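You operate a simulated robot arm through the tools that you are given. There is no shell and no other tool. Be economical: measure what you need, move in short steps, check, and stop when the job is done.

You run a simulated robot arm. Do the job below in one go: nothing can be reset, and whatever is moved stays where it is left.

TASK
Put one of the pucks from the top of the covered table on the plan card.
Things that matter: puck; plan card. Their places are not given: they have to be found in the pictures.

Only the result counts: the job must be done as asked and must still hold three seconds after the hand-in. Knocking over, shifting, dropping, spilling or breaking anything else fails it.

THE ROBOT
A 6-joint arm with a two-finger parallel gripper, fixed in place. Base frame: the origin is at the foot of the arm, x ahead of it, y to its left, z up; the work surface is at about z = 0. Units: mm, rad, N and s.
With the tool pointing down near the work surface it reaches from about 140 to 580 mm from the base axis. Its first joint turns from -1.152 to 1.152 rad. Payload 2.1 kg.
The TCP is the grasp point between the finger pads, 30 mm short of the fingertips. In the tool frame z runs along the fingers and y along their closing line. Largest opening 94 mm; finger width 28, thickness 10; the body of the gripper, 50 by 96 mm, starts 55 mm behind the TCP.
Orientation is told as [roll, pitch, yaw] about the base's x, y, z axes, in that order, counted from this pose: with the fingers straight down and closing along the base's y, the tool's x points along the base's -x, its y along +y and its z along -z.

THE INTERFACE
- The arm moves only by the tool jog_arm. Its argument "moves" is a list of rows, each a list of 3 entries, a list of its own where there are three numbers: the shift along the tool's x, y, z in m, then the turn, a rotation vector about the tool's x, y, z in rad, then the gripper command, from -1 (shut) to 1 (fully open), values between in proportion. In form: [[[tx, ty, tz], [rx, ry, rz], claw], ...]. A call has 1 to 10 rows; each row shifts and turns the commanded pose from where the row before left it, along the tool's axes as they then stand. Each row takes 0.2 s and may step no farther than 50 mm and 0.15 rad from the row before; otherwise, or with a gripper value out of range, the whole call is refused. A pose out of reach is approached as far as the arm can. The call stops where the force on the tool passes 40 N (or 10 N more than at its start, if that is more) or the arm is blocked; 0.2 s more then pass. Each finger travels about 72 mm/s and halts on what it meets, pressing with about 41 N; the grip force reading is that of the motor and also rises with nothing between the fingers. The clock runs only during rows and for 0.2 s after the last one: add rows that do not move to give the fingers time. It gives the time, the measured TCP pose, the force on the tool (base axes), the opening and the grip force at its end, in the units of the frame above (readings bear some noise), and new pictures: "views" is both (left out), scene, wrist or none.
- Cameras (640 x 400 px; columns grow to the right, rows downward): "scene" is fixed at [42.6, -362.2, 489.5]; the picture's right is [0.88, -0.47, 0.00], its down [-0.24, -0.45, -0.86] and it looks along [0.40, 0.76, -0.51] (base axes); focal length 345 px, centre (320, 200). "wrist" rides on the gripper at [-37, 0, -58] in the tool frame; the picture's right is [0.00, -1.00, 0.00], its down [0.97, 0.00, -0.24] and it looks along [0.24, 0.00, 0.97] (tool axes); focal length 218 px, centre (320, 200).
- locate(camera, pixels): for up to 12 pixels [column, row] of the newest picture of that camera ("zoom" is the newest enlarged one), the place [x, y, z] in the base frame of the surface seen there, good to about 2 mm. No time passes.
- close_up(camera, box): a new picture of the part [left, top, right, bottom] of that camera's present view, enlarged. No time passes.
- job_done(): hands the job in; it is judged then, once.

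Go step by step. Measure first, check grasps and placings, and put right what went wrong. The budget is 60 turns and 120 pictures, counting those below and the enlarged ones. Unless the task says otherwise, let go and move clear before handing in, and close with one line.

The tools are called after ">>>" as name(argument=value, ...) on one line, values as JSON. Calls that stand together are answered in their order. jog_arm: Moves the arm, as the interface text tells. Its arguments: {"type":"object","properties":{"moves":{"type":"array","items":{"type":"array"}},"views":{"type":"string","enum":["both","scene","wrist","none"]}},"required":["moves"]} The other tools are called the same way: locate (camera, pixels) gives the place of the surface under pixels of a picture; close_up (camera, box) takes an enlarged picture of a part of a camera's view; job_done () hands the job in.

At the start:

```text
clock: 0.0
ee_pos: [368.1, 81.8, 284.0]
tcp_rot: [0.001, -0.001, 0.0]
force: [-0.4, 0.1, 0.5]
gripper_width: 94.0
finger_force: 0.0
```

scene: 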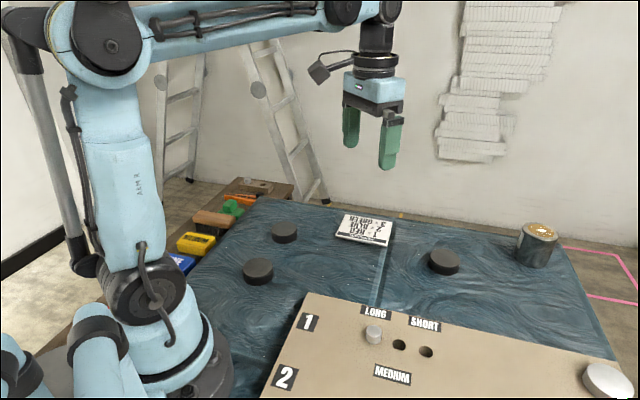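
wrist: 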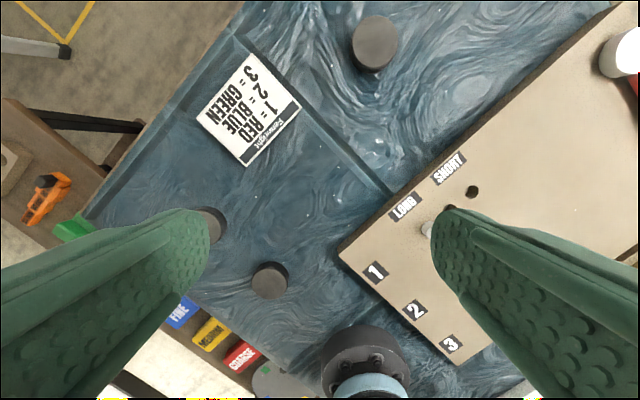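

The scene shows three dark pucks at (284,232), (258,271) and (443,262), and the card at about (365,228). I'll measure these first.

>>> locate(camera="scene", pixels=[[284, 227], [258, 266], [443, 256], [343, 235], [385, 243], [393, 222], [349, 214], [365, 228], [300, 262], [410, 270], [375, 290], [258, 283]])

>>> close_up(camera="scene", box=[220, 190, 480, 320])

>>> locate(camera="wrist", pixels=[[374, 43], [270, 280], [215, 222], [248, 108], [250, 53], [300, 108], [246, 165], [196, 112], [330, 60], [200, 160], [238, 38], [340, 150]])

```text
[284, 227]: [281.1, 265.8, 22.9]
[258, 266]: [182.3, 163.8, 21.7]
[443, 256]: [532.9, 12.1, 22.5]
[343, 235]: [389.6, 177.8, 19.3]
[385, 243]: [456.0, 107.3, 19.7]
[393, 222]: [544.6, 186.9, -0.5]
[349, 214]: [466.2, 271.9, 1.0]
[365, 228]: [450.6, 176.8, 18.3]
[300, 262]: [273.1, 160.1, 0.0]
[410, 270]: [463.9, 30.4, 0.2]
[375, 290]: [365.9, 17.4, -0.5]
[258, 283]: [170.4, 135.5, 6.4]
```

```text
2.46 times, centred on (350, 255) of scene
```

zoom: 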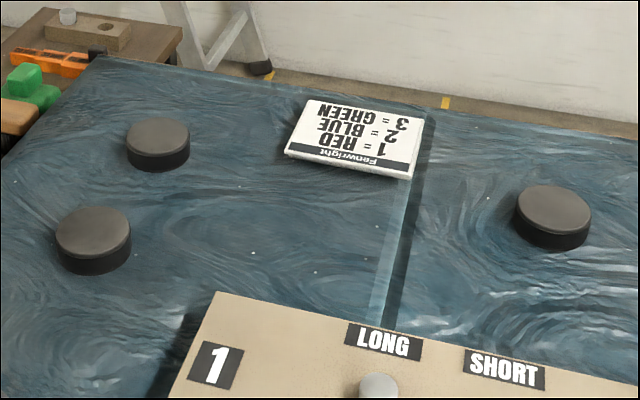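

```text
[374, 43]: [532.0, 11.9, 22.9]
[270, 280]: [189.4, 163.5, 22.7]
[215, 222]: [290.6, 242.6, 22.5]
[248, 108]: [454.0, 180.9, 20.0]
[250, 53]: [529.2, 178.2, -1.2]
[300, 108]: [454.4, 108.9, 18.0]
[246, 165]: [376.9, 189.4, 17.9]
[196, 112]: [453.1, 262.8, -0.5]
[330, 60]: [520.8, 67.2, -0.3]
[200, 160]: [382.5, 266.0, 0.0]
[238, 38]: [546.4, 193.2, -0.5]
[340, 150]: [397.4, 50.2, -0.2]
```

All three pucks are about 22 mm high and stand on the cloth. The card's top is at about z=19, centred near (452,181). I'll take the puck near (285,255) and move above it for a clearer look.

>>> jog_arm(moves=[[[0.0166, 0.034, 0.0168], [0, 0, 0], 1], [[0.0166, 0.034, 0.0168], [0, 0, 0], 1], [[0.0166, 0.034, 0.0168], [0, 0, 0], 1], [[0.0166, 0.034, 0.0168], [0, 0, 0], 1], [[0.0166, 0.034, 0.0168], [0, 0, 0], 1], [[0, 0, 0], [0, 0, 0], 1]])

```text
clock: 1.4
ee_pos: [286.1, 248.2, 201.3]
tcp_rot: [0.0, 0.001, 0.0]
force: [-0.4, -0.1, 0.5]
gripper_width: 93.8
finger_force: 0.1
```

scene: 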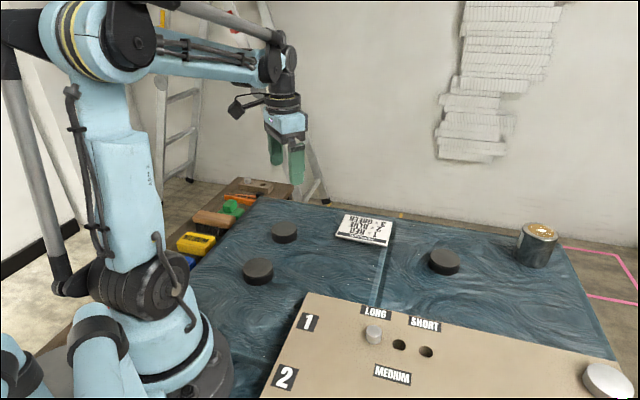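
wrist: 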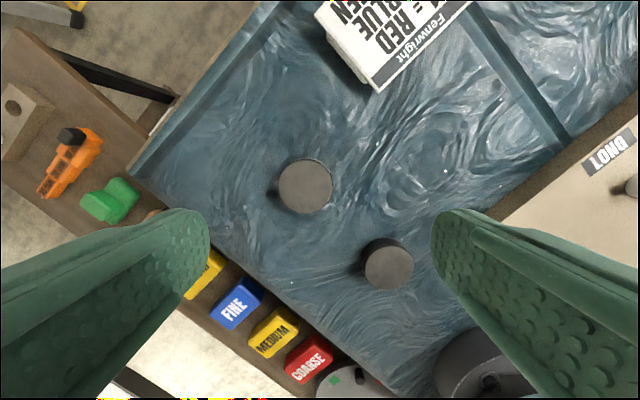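

The puck is now in clear view at (305,187), with the second puck at (388,264) and the side bench at lower left. I'll measure the puck's edges and the nearby heights.

>>> locate(camera="wrist", pixels=[[305, 187], [281, 187], [329, 187], [305, 162], [305, 210], [388, 262], [215, 265], [240, 300], [110, 200], [200, 230], [378, 85], [360, 40]])

>>> close_up(camera="wrist", box=[240, 120, 400, 220])

```text
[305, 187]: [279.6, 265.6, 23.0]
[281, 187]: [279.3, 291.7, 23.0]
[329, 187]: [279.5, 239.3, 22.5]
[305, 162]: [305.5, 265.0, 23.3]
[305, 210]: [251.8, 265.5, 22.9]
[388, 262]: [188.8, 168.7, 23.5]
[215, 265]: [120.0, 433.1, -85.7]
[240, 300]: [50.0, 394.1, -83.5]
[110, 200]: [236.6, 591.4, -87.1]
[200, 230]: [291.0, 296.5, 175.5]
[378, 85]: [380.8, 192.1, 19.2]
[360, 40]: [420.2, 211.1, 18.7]
```

```text
4.00 times, centred on (320, 170) of wrist
```

zoom: 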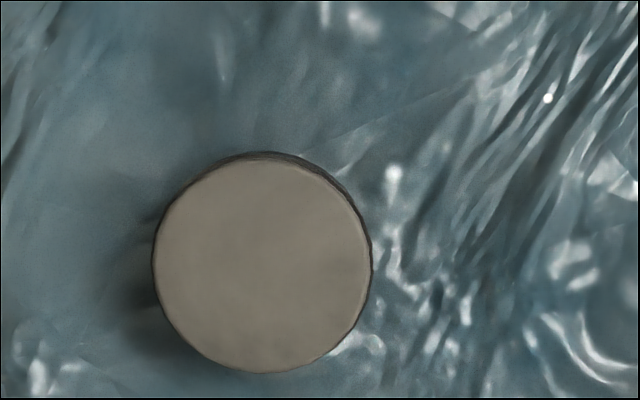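

The puck top is centred at about (280.5,265), with a diameter of about 59 mm. I'll centre on it and come down to z≈75.

>>> jog_arm(moves=[[[0.003, 0.008, 0.02], [0, 0, 0], 1], [[0.002, 0.006, 0.04], [0, 0, 0], 1], [[0, 0, 0.04], [0, 0, 0], 1], [[0, 0, 0.025], [0, 0, 0], 1], [[0, 0, 0], [0, 0, 0], 1], [[0, 0, 0], [0, 0, 0], 1]], views="wrist")

```text
clock: 2.8
ee_pos: [280.3, 265.7, 75.3]
tcp_rot: [0.001, -0.002, -0.002]
force: [0.0, -0.2, 0.3]
gripper_width: 94.2
finger_force: 0.1
```

wrist: 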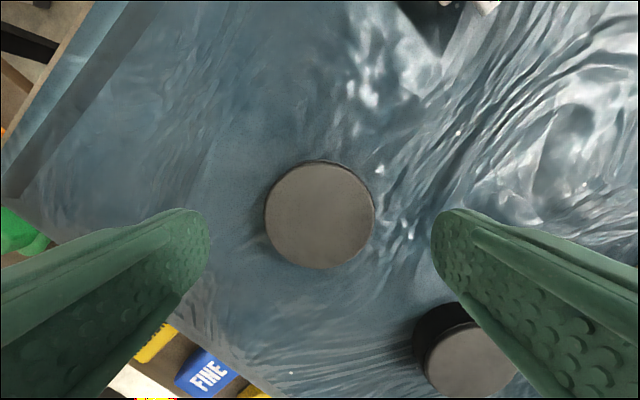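

The puck is centred between the fingers at (320,214). I'll lower to z≈36, with the tips at 6 mm, and close.

>>> jog_arm(moves=[[[0, 0, 0.02], [0, 0, 0], 1], [[0, 0, 0.015], [0, 0, 0], 1], [[0, 0, 0.0045], [0, 0, 0], 1], [[0, 0, 0], [0, 0, 0], 1], [[0, 0, 0], [0, 0, 0], 0.2], [[0, 0, 0], [0, 0, 0], -0.2], [[0, 0, 0], [0, 0, 0], -0.2], [[0, 0, 0], [0, 0, 0], -0.2]])

```text
clock: 4.6
ee_pos: [280.7, 264.8, 37.8]
tcp_rot: [-0.001, -0.002, -0.001]
force: [0.0, 0.2, -0.2]
gripper_width: 59.5
finger_force: 40.7
```

scene: 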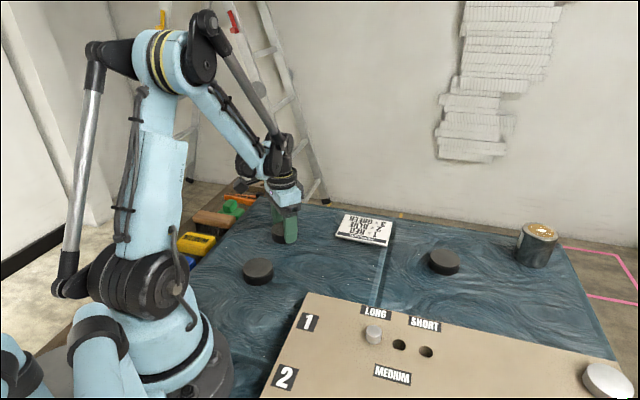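
wrist: 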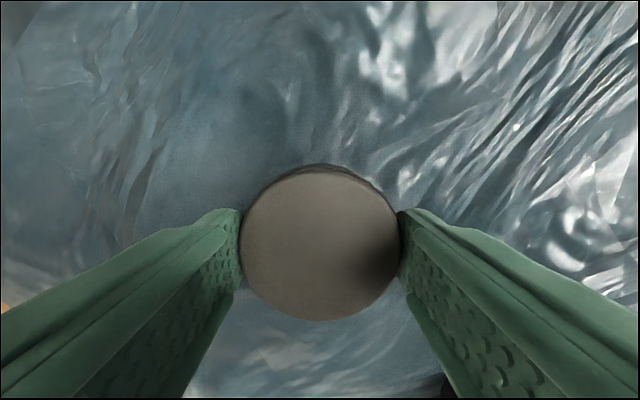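

The grip holds the puck at a 59.5 mm opening with 41 N. I'll lift 60 mm and check.

>>> jog_arm(moves=[[[0, 0, -0.015], [0, 0, 0], -0.3], [[0, 0, -0.025], [0, 0, 0], -0.3], [[0, 0, -0.025], [0, 0, 0], -0.3], [[0, 0, 0], [0, 0, 0], -0.3]])

```text
clock: 5.6
ee_pos: [280.1, 266.6, 101.5]
tcp_rot: [0.0, 0.001, 0.0]
force: [0.4, -0.1, 0.1]
gripper_width: 32.9
finger_force: 0.2
```

scene: 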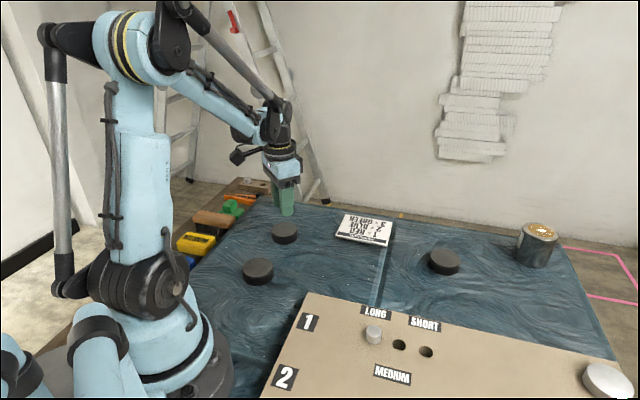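
wrist: 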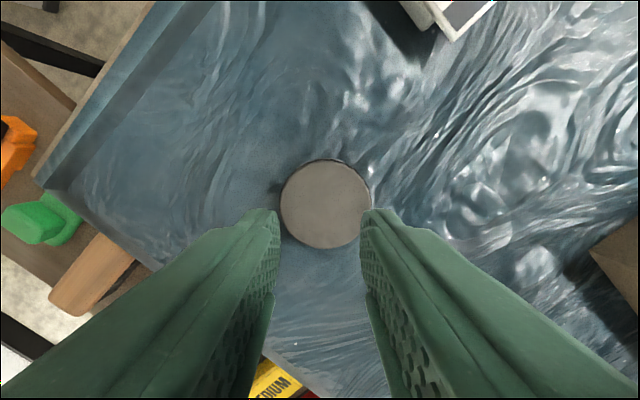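

The fingers slipped off. The puck is still on the cloth at (325,203), and the opening has fallen to 33 mm. I'll check where it now stands and whether it tilted before trying a deeper grip.

>>> locate(camera="wrist", pixels=[[325, 203], [284, 203], [367, 203], [325, 165], [325, 243]])

>>> close_up(camera="scene", box=[230, 170, 330, 290])

```text
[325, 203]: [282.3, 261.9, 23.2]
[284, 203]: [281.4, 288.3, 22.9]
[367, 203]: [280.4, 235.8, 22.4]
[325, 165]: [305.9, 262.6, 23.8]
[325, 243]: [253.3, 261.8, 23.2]
```

```text
3.33 times, centred on (280, 230) of scene
```

zoom: 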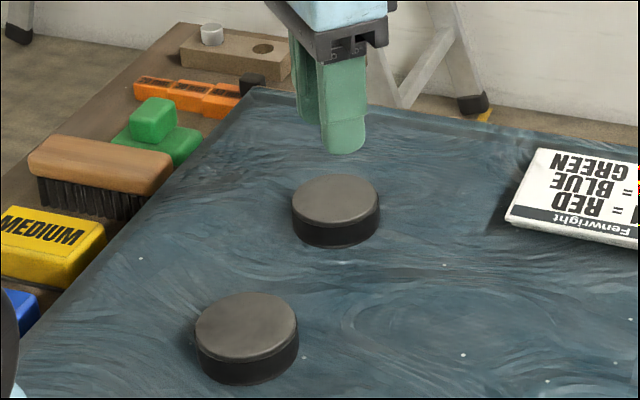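

The puck moved about 3 mm to (280.5,262), so it is loose and simply slipped from the shallow grip. I'll reopen, recentre, go to z≈32.5 and squeeze fully.

>>> jog_arm(moves=[[[0, -0.003, 0], [0, 0, 0], 1], [[0, 0, 0], [0, 0, 0], 1], [[0, 0, 0], [0, 0, 0], 1], [[0, 0, 0], [0, 0, 0], 1], [[0, 0, 0.03], [0, 0, 0], 1], [[0, 0, 0.025], [0, 0, 0], 1], [[0, 0, 0.008], [0, 0, 0], 1], [[0, 0, 0.004], [0, 0, 0], 1], [[0, 0, 0], [0, 0, 0], 1], [[0, 0, 0], [0, 0, 0], 1]], views="wrist")

```text
clock: 7.8
ee_pos: [280.8, 263.7, 34.6]
tcp_rot: [0.0, 0.001, -0.001]
force: [0.4, 0.2, -0.1]
gripper_width: 94.0
finger_force: 0.1
```

wrist: 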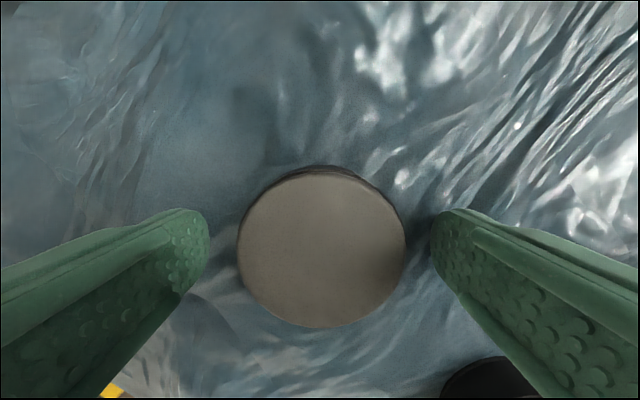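

The puck is centred between the fingers at (322,250). I'll go 2.5 mm lower, squeeze fully and lift only a little.

>>> jog_arm(moves=[[[0, 0, 0.0025], [0, 0, 0], 1], [[0, 0, 0], [0, 0, 0], 1], [[0, 0, 0], [0, 0, 0], -1], [[0, 0, 0], [0, 0, 0], -1], [[0, 0, 0], [0, 0, 0], -1], [[0, 0, 0], [0, 0, 0], -1], [[0, 0, 0], [0, 0, 0], -1]], views="none")

>>> jog_arm(moves=[[[0, 0, -0.004], [0, 0, 0], -1], [[0, 0, -0.004], [0, 0, 0], -1], [[0, 0, 0], [0, 0, 0], -1]])

```text
clock: 9.4
ee_pos: [279.4, 261.9, 32.8]
tcp_rot: [0.001, 0.0, -0.001]
force: [0.1, 0.2, 1.0]
gripper_width: 59.6
finger_force: 41.3
```

```text
clock: 10.2
ee_pos: [280.7, 262.6, 40.4]
tcp_rot: [0.0, 0.0, -0.001]
force: [0.4, 0.4, 0.2]
gripper_width: 59.3
finger_force: 40.7
```

scene: 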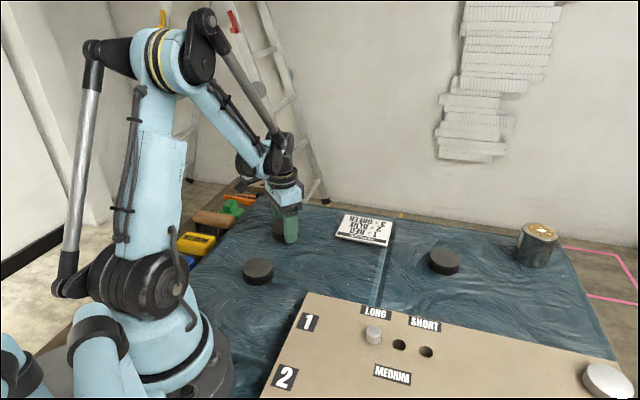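
wrist: 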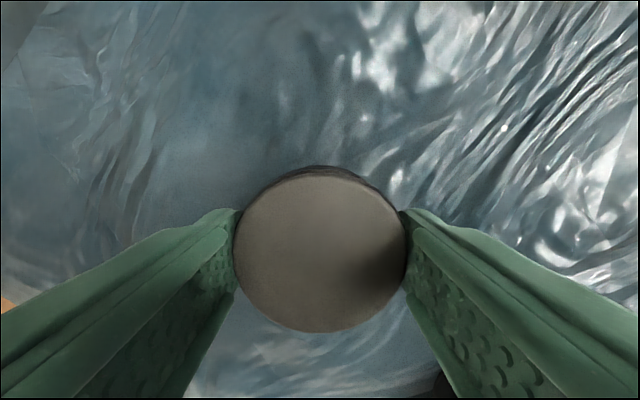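

The opening is holding at 59.3 mm with the arm raised 8 mm. I'll check the height of the puck's top.

>>> locate(camera="wrist", pixels=[[320, 240], [320, 190], [320, 310], [260, 250], [375, 240]])

```text
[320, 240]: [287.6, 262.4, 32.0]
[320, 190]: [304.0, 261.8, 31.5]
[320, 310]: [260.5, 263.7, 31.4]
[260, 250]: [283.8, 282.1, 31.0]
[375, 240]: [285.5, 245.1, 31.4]
```

The puck's top is at 31.5, so it is lifted and level. I'll keep rising gently.

>>> jog_arm(moves=[[[0, 0, -0.004], [0, 0, 0], -1], [[0, 0, -0.006], [0, 0, 0], -1], [[0, 0, -0.008], [0, 0, 0], -1], [[0, 0, -0.008], [0, 0, 0], -1], [[0, 0, -0.008], [0, 0, 0], -1], [[0, 0, -0.008], [0, 0, 0], -1], [[0, 0, -0.005], [0, 0, 0], -1], [[0, 0, 0], [0, 0, 0], -1]], views="wrist")

>>> locate(camera="wrist", pixels=[[320, 240], [320, 190], [320, 310], [260, 250], [375, 240]])

```text
clock: 12.0
ee_pos: [279.6, 262.3, 88.2]
tcp_rot: [-0.001, 0.0, -0.001]
force: [-0.4, 0.1, -0.6]
gripper_width: 59.4
finger_force: 41.0
```

wrist: 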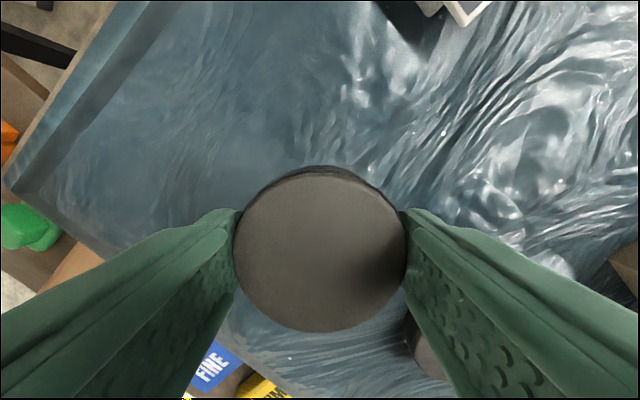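

```text
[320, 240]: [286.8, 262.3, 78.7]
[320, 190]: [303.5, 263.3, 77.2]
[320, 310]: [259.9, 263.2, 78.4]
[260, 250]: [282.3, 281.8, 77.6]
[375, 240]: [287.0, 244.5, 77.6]
```

The puck is held, with its top at 78 and its bottom at about 55, well above the card. I'll carry it smoothly towards the card centre (452,181).

>>> jog_arm(moves=[[[-0.009, -0.004, 0], [0, 0, 0], -1], [[-0.018, -0.0085, 0], [0, 0, 0], -1], [[-0.022, -0.0105, 0], [0, 0, 0], -1], [[-0.024, -0.0115, 0], [0, 0, 0], -1], [[-0.024, -0.0115, 0], [0, 0, 0], -1], [[-0.024, -0.0115, 0], [0, 0, 0], -1], [[-0.022, -0.0105, 0], [0, 0, 0], -1], [[-0.018, -0.0085, 0], [0, 0, 0], -1], [[-0.011, -0.0045, 0], [0, 0, 0], -1], [[0, 0, 0], [0, 0, 0], -1]])

```text
clock: 14.2
ee_pos: [450.9, 181.5, 88.5]
tcp_rot: [0.001, 0.0, -0.001]
force: [-0.5, 0.8, -1.5]
gripper_width: 59.5
finger_force: 40.7
```

scene: 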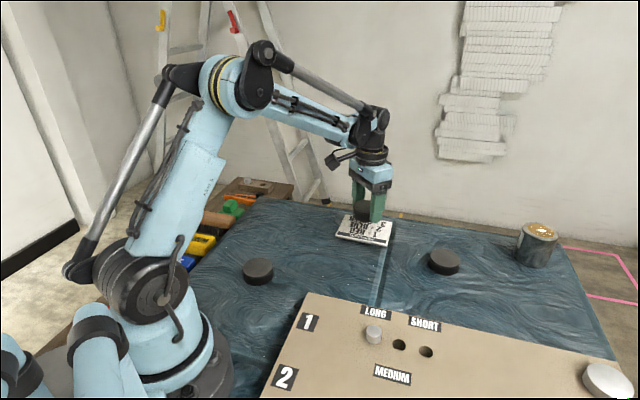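
wrist: 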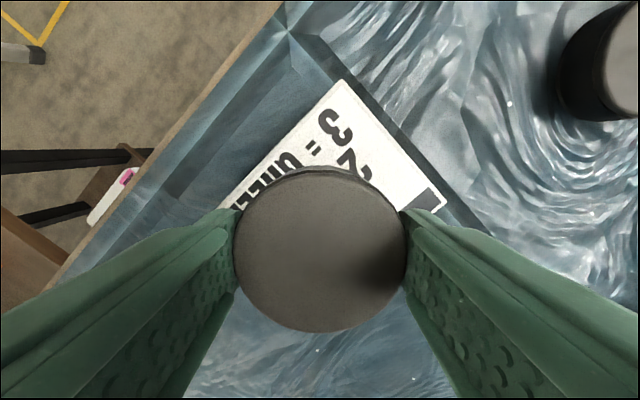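

The puck is over the card. I'll measure the visible card corners at (343,83), (442,206) and (222,205) to confirm the centre.

>>> locate(camera="wrist", pixels=[[342, 85], [438, 205], [226, 205], [290, 150], [390, 150]])

>>> close_up(camera="scene", box=[310, 180, 420, 255])

```text
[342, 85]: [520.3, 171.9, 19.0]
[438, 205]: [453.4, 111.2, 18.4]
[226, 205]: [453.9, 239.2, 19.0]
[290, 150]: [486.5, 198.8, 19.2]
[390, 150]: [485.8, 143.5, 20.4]
```

```text
5.33 times, centred on (365, 218) of scene
```

zoom: 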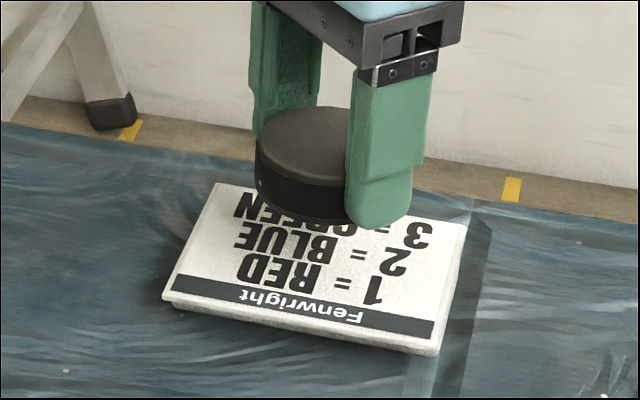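

The corners put the card's centre at about (450,180), right under the puck. Contact should come at TCP z≈52, so I'll lower to about 54.

>>> jog_arm(moves=[[[0, 0, 0.006], [0, 0, 0], -1], [[0, 0, 0.01], [0, 0, 0], -1], [[0, 0, 0.01], [0, 0, 0], -1], [[0, 0, 0.006], [0, 0, 0], -1], [[0, 0, 0.002], [0, 0, 0], -1], [[0, 0, 0], [0, 0, 0], -1]], views="scene")

>>> close_up(camera="scene", box=[310, 180, 420, 255])

```text
clock: 15.6
ee_pos: [452.2, 181.0, 53.2]
tcp_rot: [0.002, 0.0, 0.002]
force: [0.2, 0.3, -1.1]
gripper_width: 59.4
finger_force: 41.8
```

scene: 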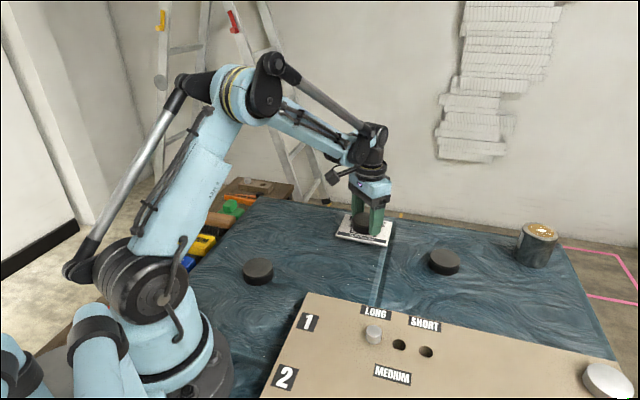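

```text
5.33 times, centred on (365, 218) of scene
```

zoom: 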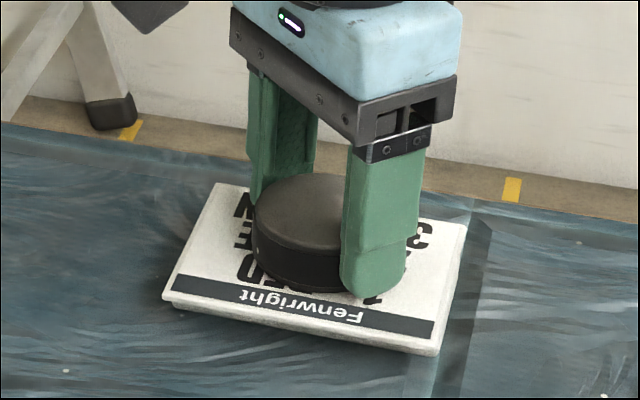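

The puck is a hair above the card at z 53.2, and the force is still about −1. I'll lower in 0.5 mm steps until I see contact.

>>> jog_arm(moves=[[[0, 0, 0.0005], [0, 0, 0], -1], [[0, 0, 0.0005], [0, 0, 0], -1]], views="none")

>>> jog_arm(moves=[[[0, 0, 0.0005], [0, 0, 0], -1], [[0, 0, 0], [0, 0, 0], -1]], views="none")

```text
clock: 16.2
ee_pos: [451.4, 181.2, 51.3]
tcp_rot: [0.0, -0.002, 0.001]
force: [0.7, -0.7, -0.4]
gripper_width: 59.5
finger_force: 41.4
```

```text
clock: 16.8
ee_pos: [452.3, 181.6, 50.8]
tcp_rot: [-0.001, -0.001, 0.002]
force: [-3.5, 0.4, 12.4]
gripper_width: 59.4
finger_force: 40.5
```

The upward force is now 12 N, so the puck is on the card. I'll ease up 0.3 mm and open slowly.

>>> jog_arm(moves=[[[0, 0, -0.0003], [0, 0, 0], -1], [[0, 0, 0], [0, 0, 0], 0.3], [[0, 0, 0], [0, 0, 0], 0.4], [[0, 0, 0], [0, 0, 0], 0.6], [[0, 0, 0], [0, 0, 0], 0.8], [[0, 0, 0], [0, 0, 0], 0.9], [[0, 0, 0], [0, 0, 0], 0.9]])

```text
clock: 18.4
ee_pos: [451.8, 181.5, 52.3]
tcp_rot: [0.0, 0.001, 0.0]
force: [-0.1, -0.5, 0.1]
gripper_width: 89.4
finger_force: 0.0
```

scene: 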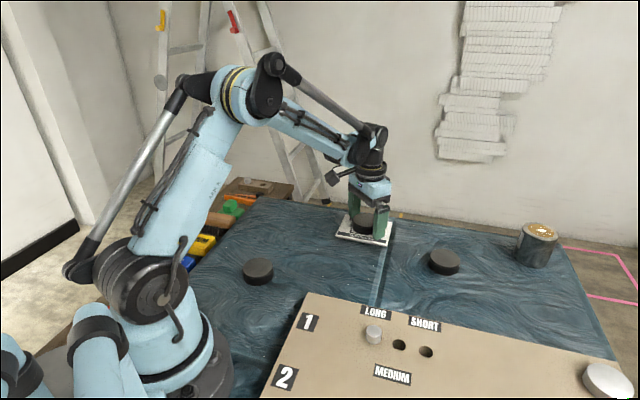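
wrist: 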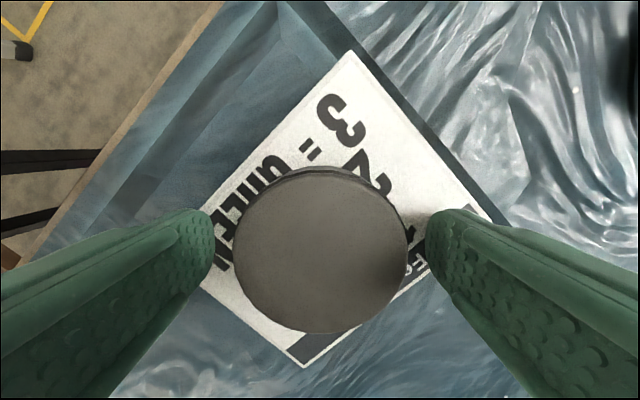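

The puck is free of the fingers and rests on the card at (320,250). I'll rise straight up and check.

>>> jog_arm(moves=[[[0, 0, -0.01], [0, 0, 0], 1], [[0, 0, -0.03], [0, 0, 0], 1], [[0, 0, -0.04], [0, 0, 0], 1], [[0, 0, -0.04], [0, 0, 0], 1], [[0, 0, -0.03], [0, 0, 0], 1], [[0, 0, 0], [0, 0, 0], 1]])

>>> locate(camera="scene", pixels=[[363, 217], [343, 235], [385, 243]])

>>> close_up(camera="scene", box=[310, 180, 420, 255])

```text
clock: 19.8
ee_pos: [451.1, 180.3, 202.4]
tcp_rot: [-0.001, 0.0, -0.001]
force: [0.3, 0.4, -0.4]
gripper_width: 93.9
finger_force: 0.1
```

scene: 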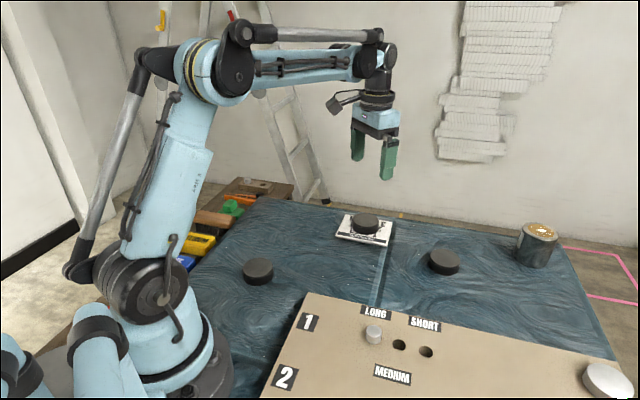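
wrist: 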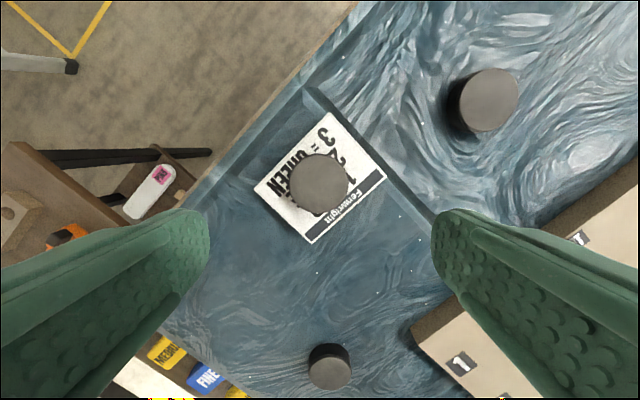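

```text
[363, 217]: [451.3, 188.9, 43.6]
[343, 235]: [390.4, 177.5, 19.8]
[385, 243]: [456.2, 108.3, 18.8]
```

```text
5.33 times, centred on (365, 218) of scene
```

zoom: 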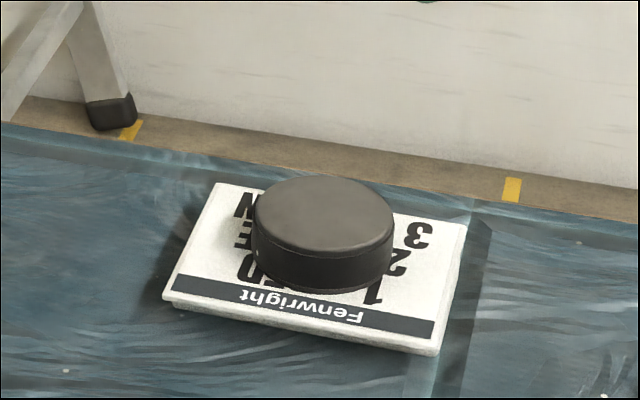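

The puck lies flat in the middle of the card at (365,224), its top at z≈43. The card hasn't moved, nothing else was disturbed, and the arm is clear, so I'm handing in.

>>> job_done()

```text
The job is handed in.
```

One puck is resting flat near the middle of the plan card, released, with the arm moved clear and nothing else disturbed; the first grip slipped, and a deeper one held.
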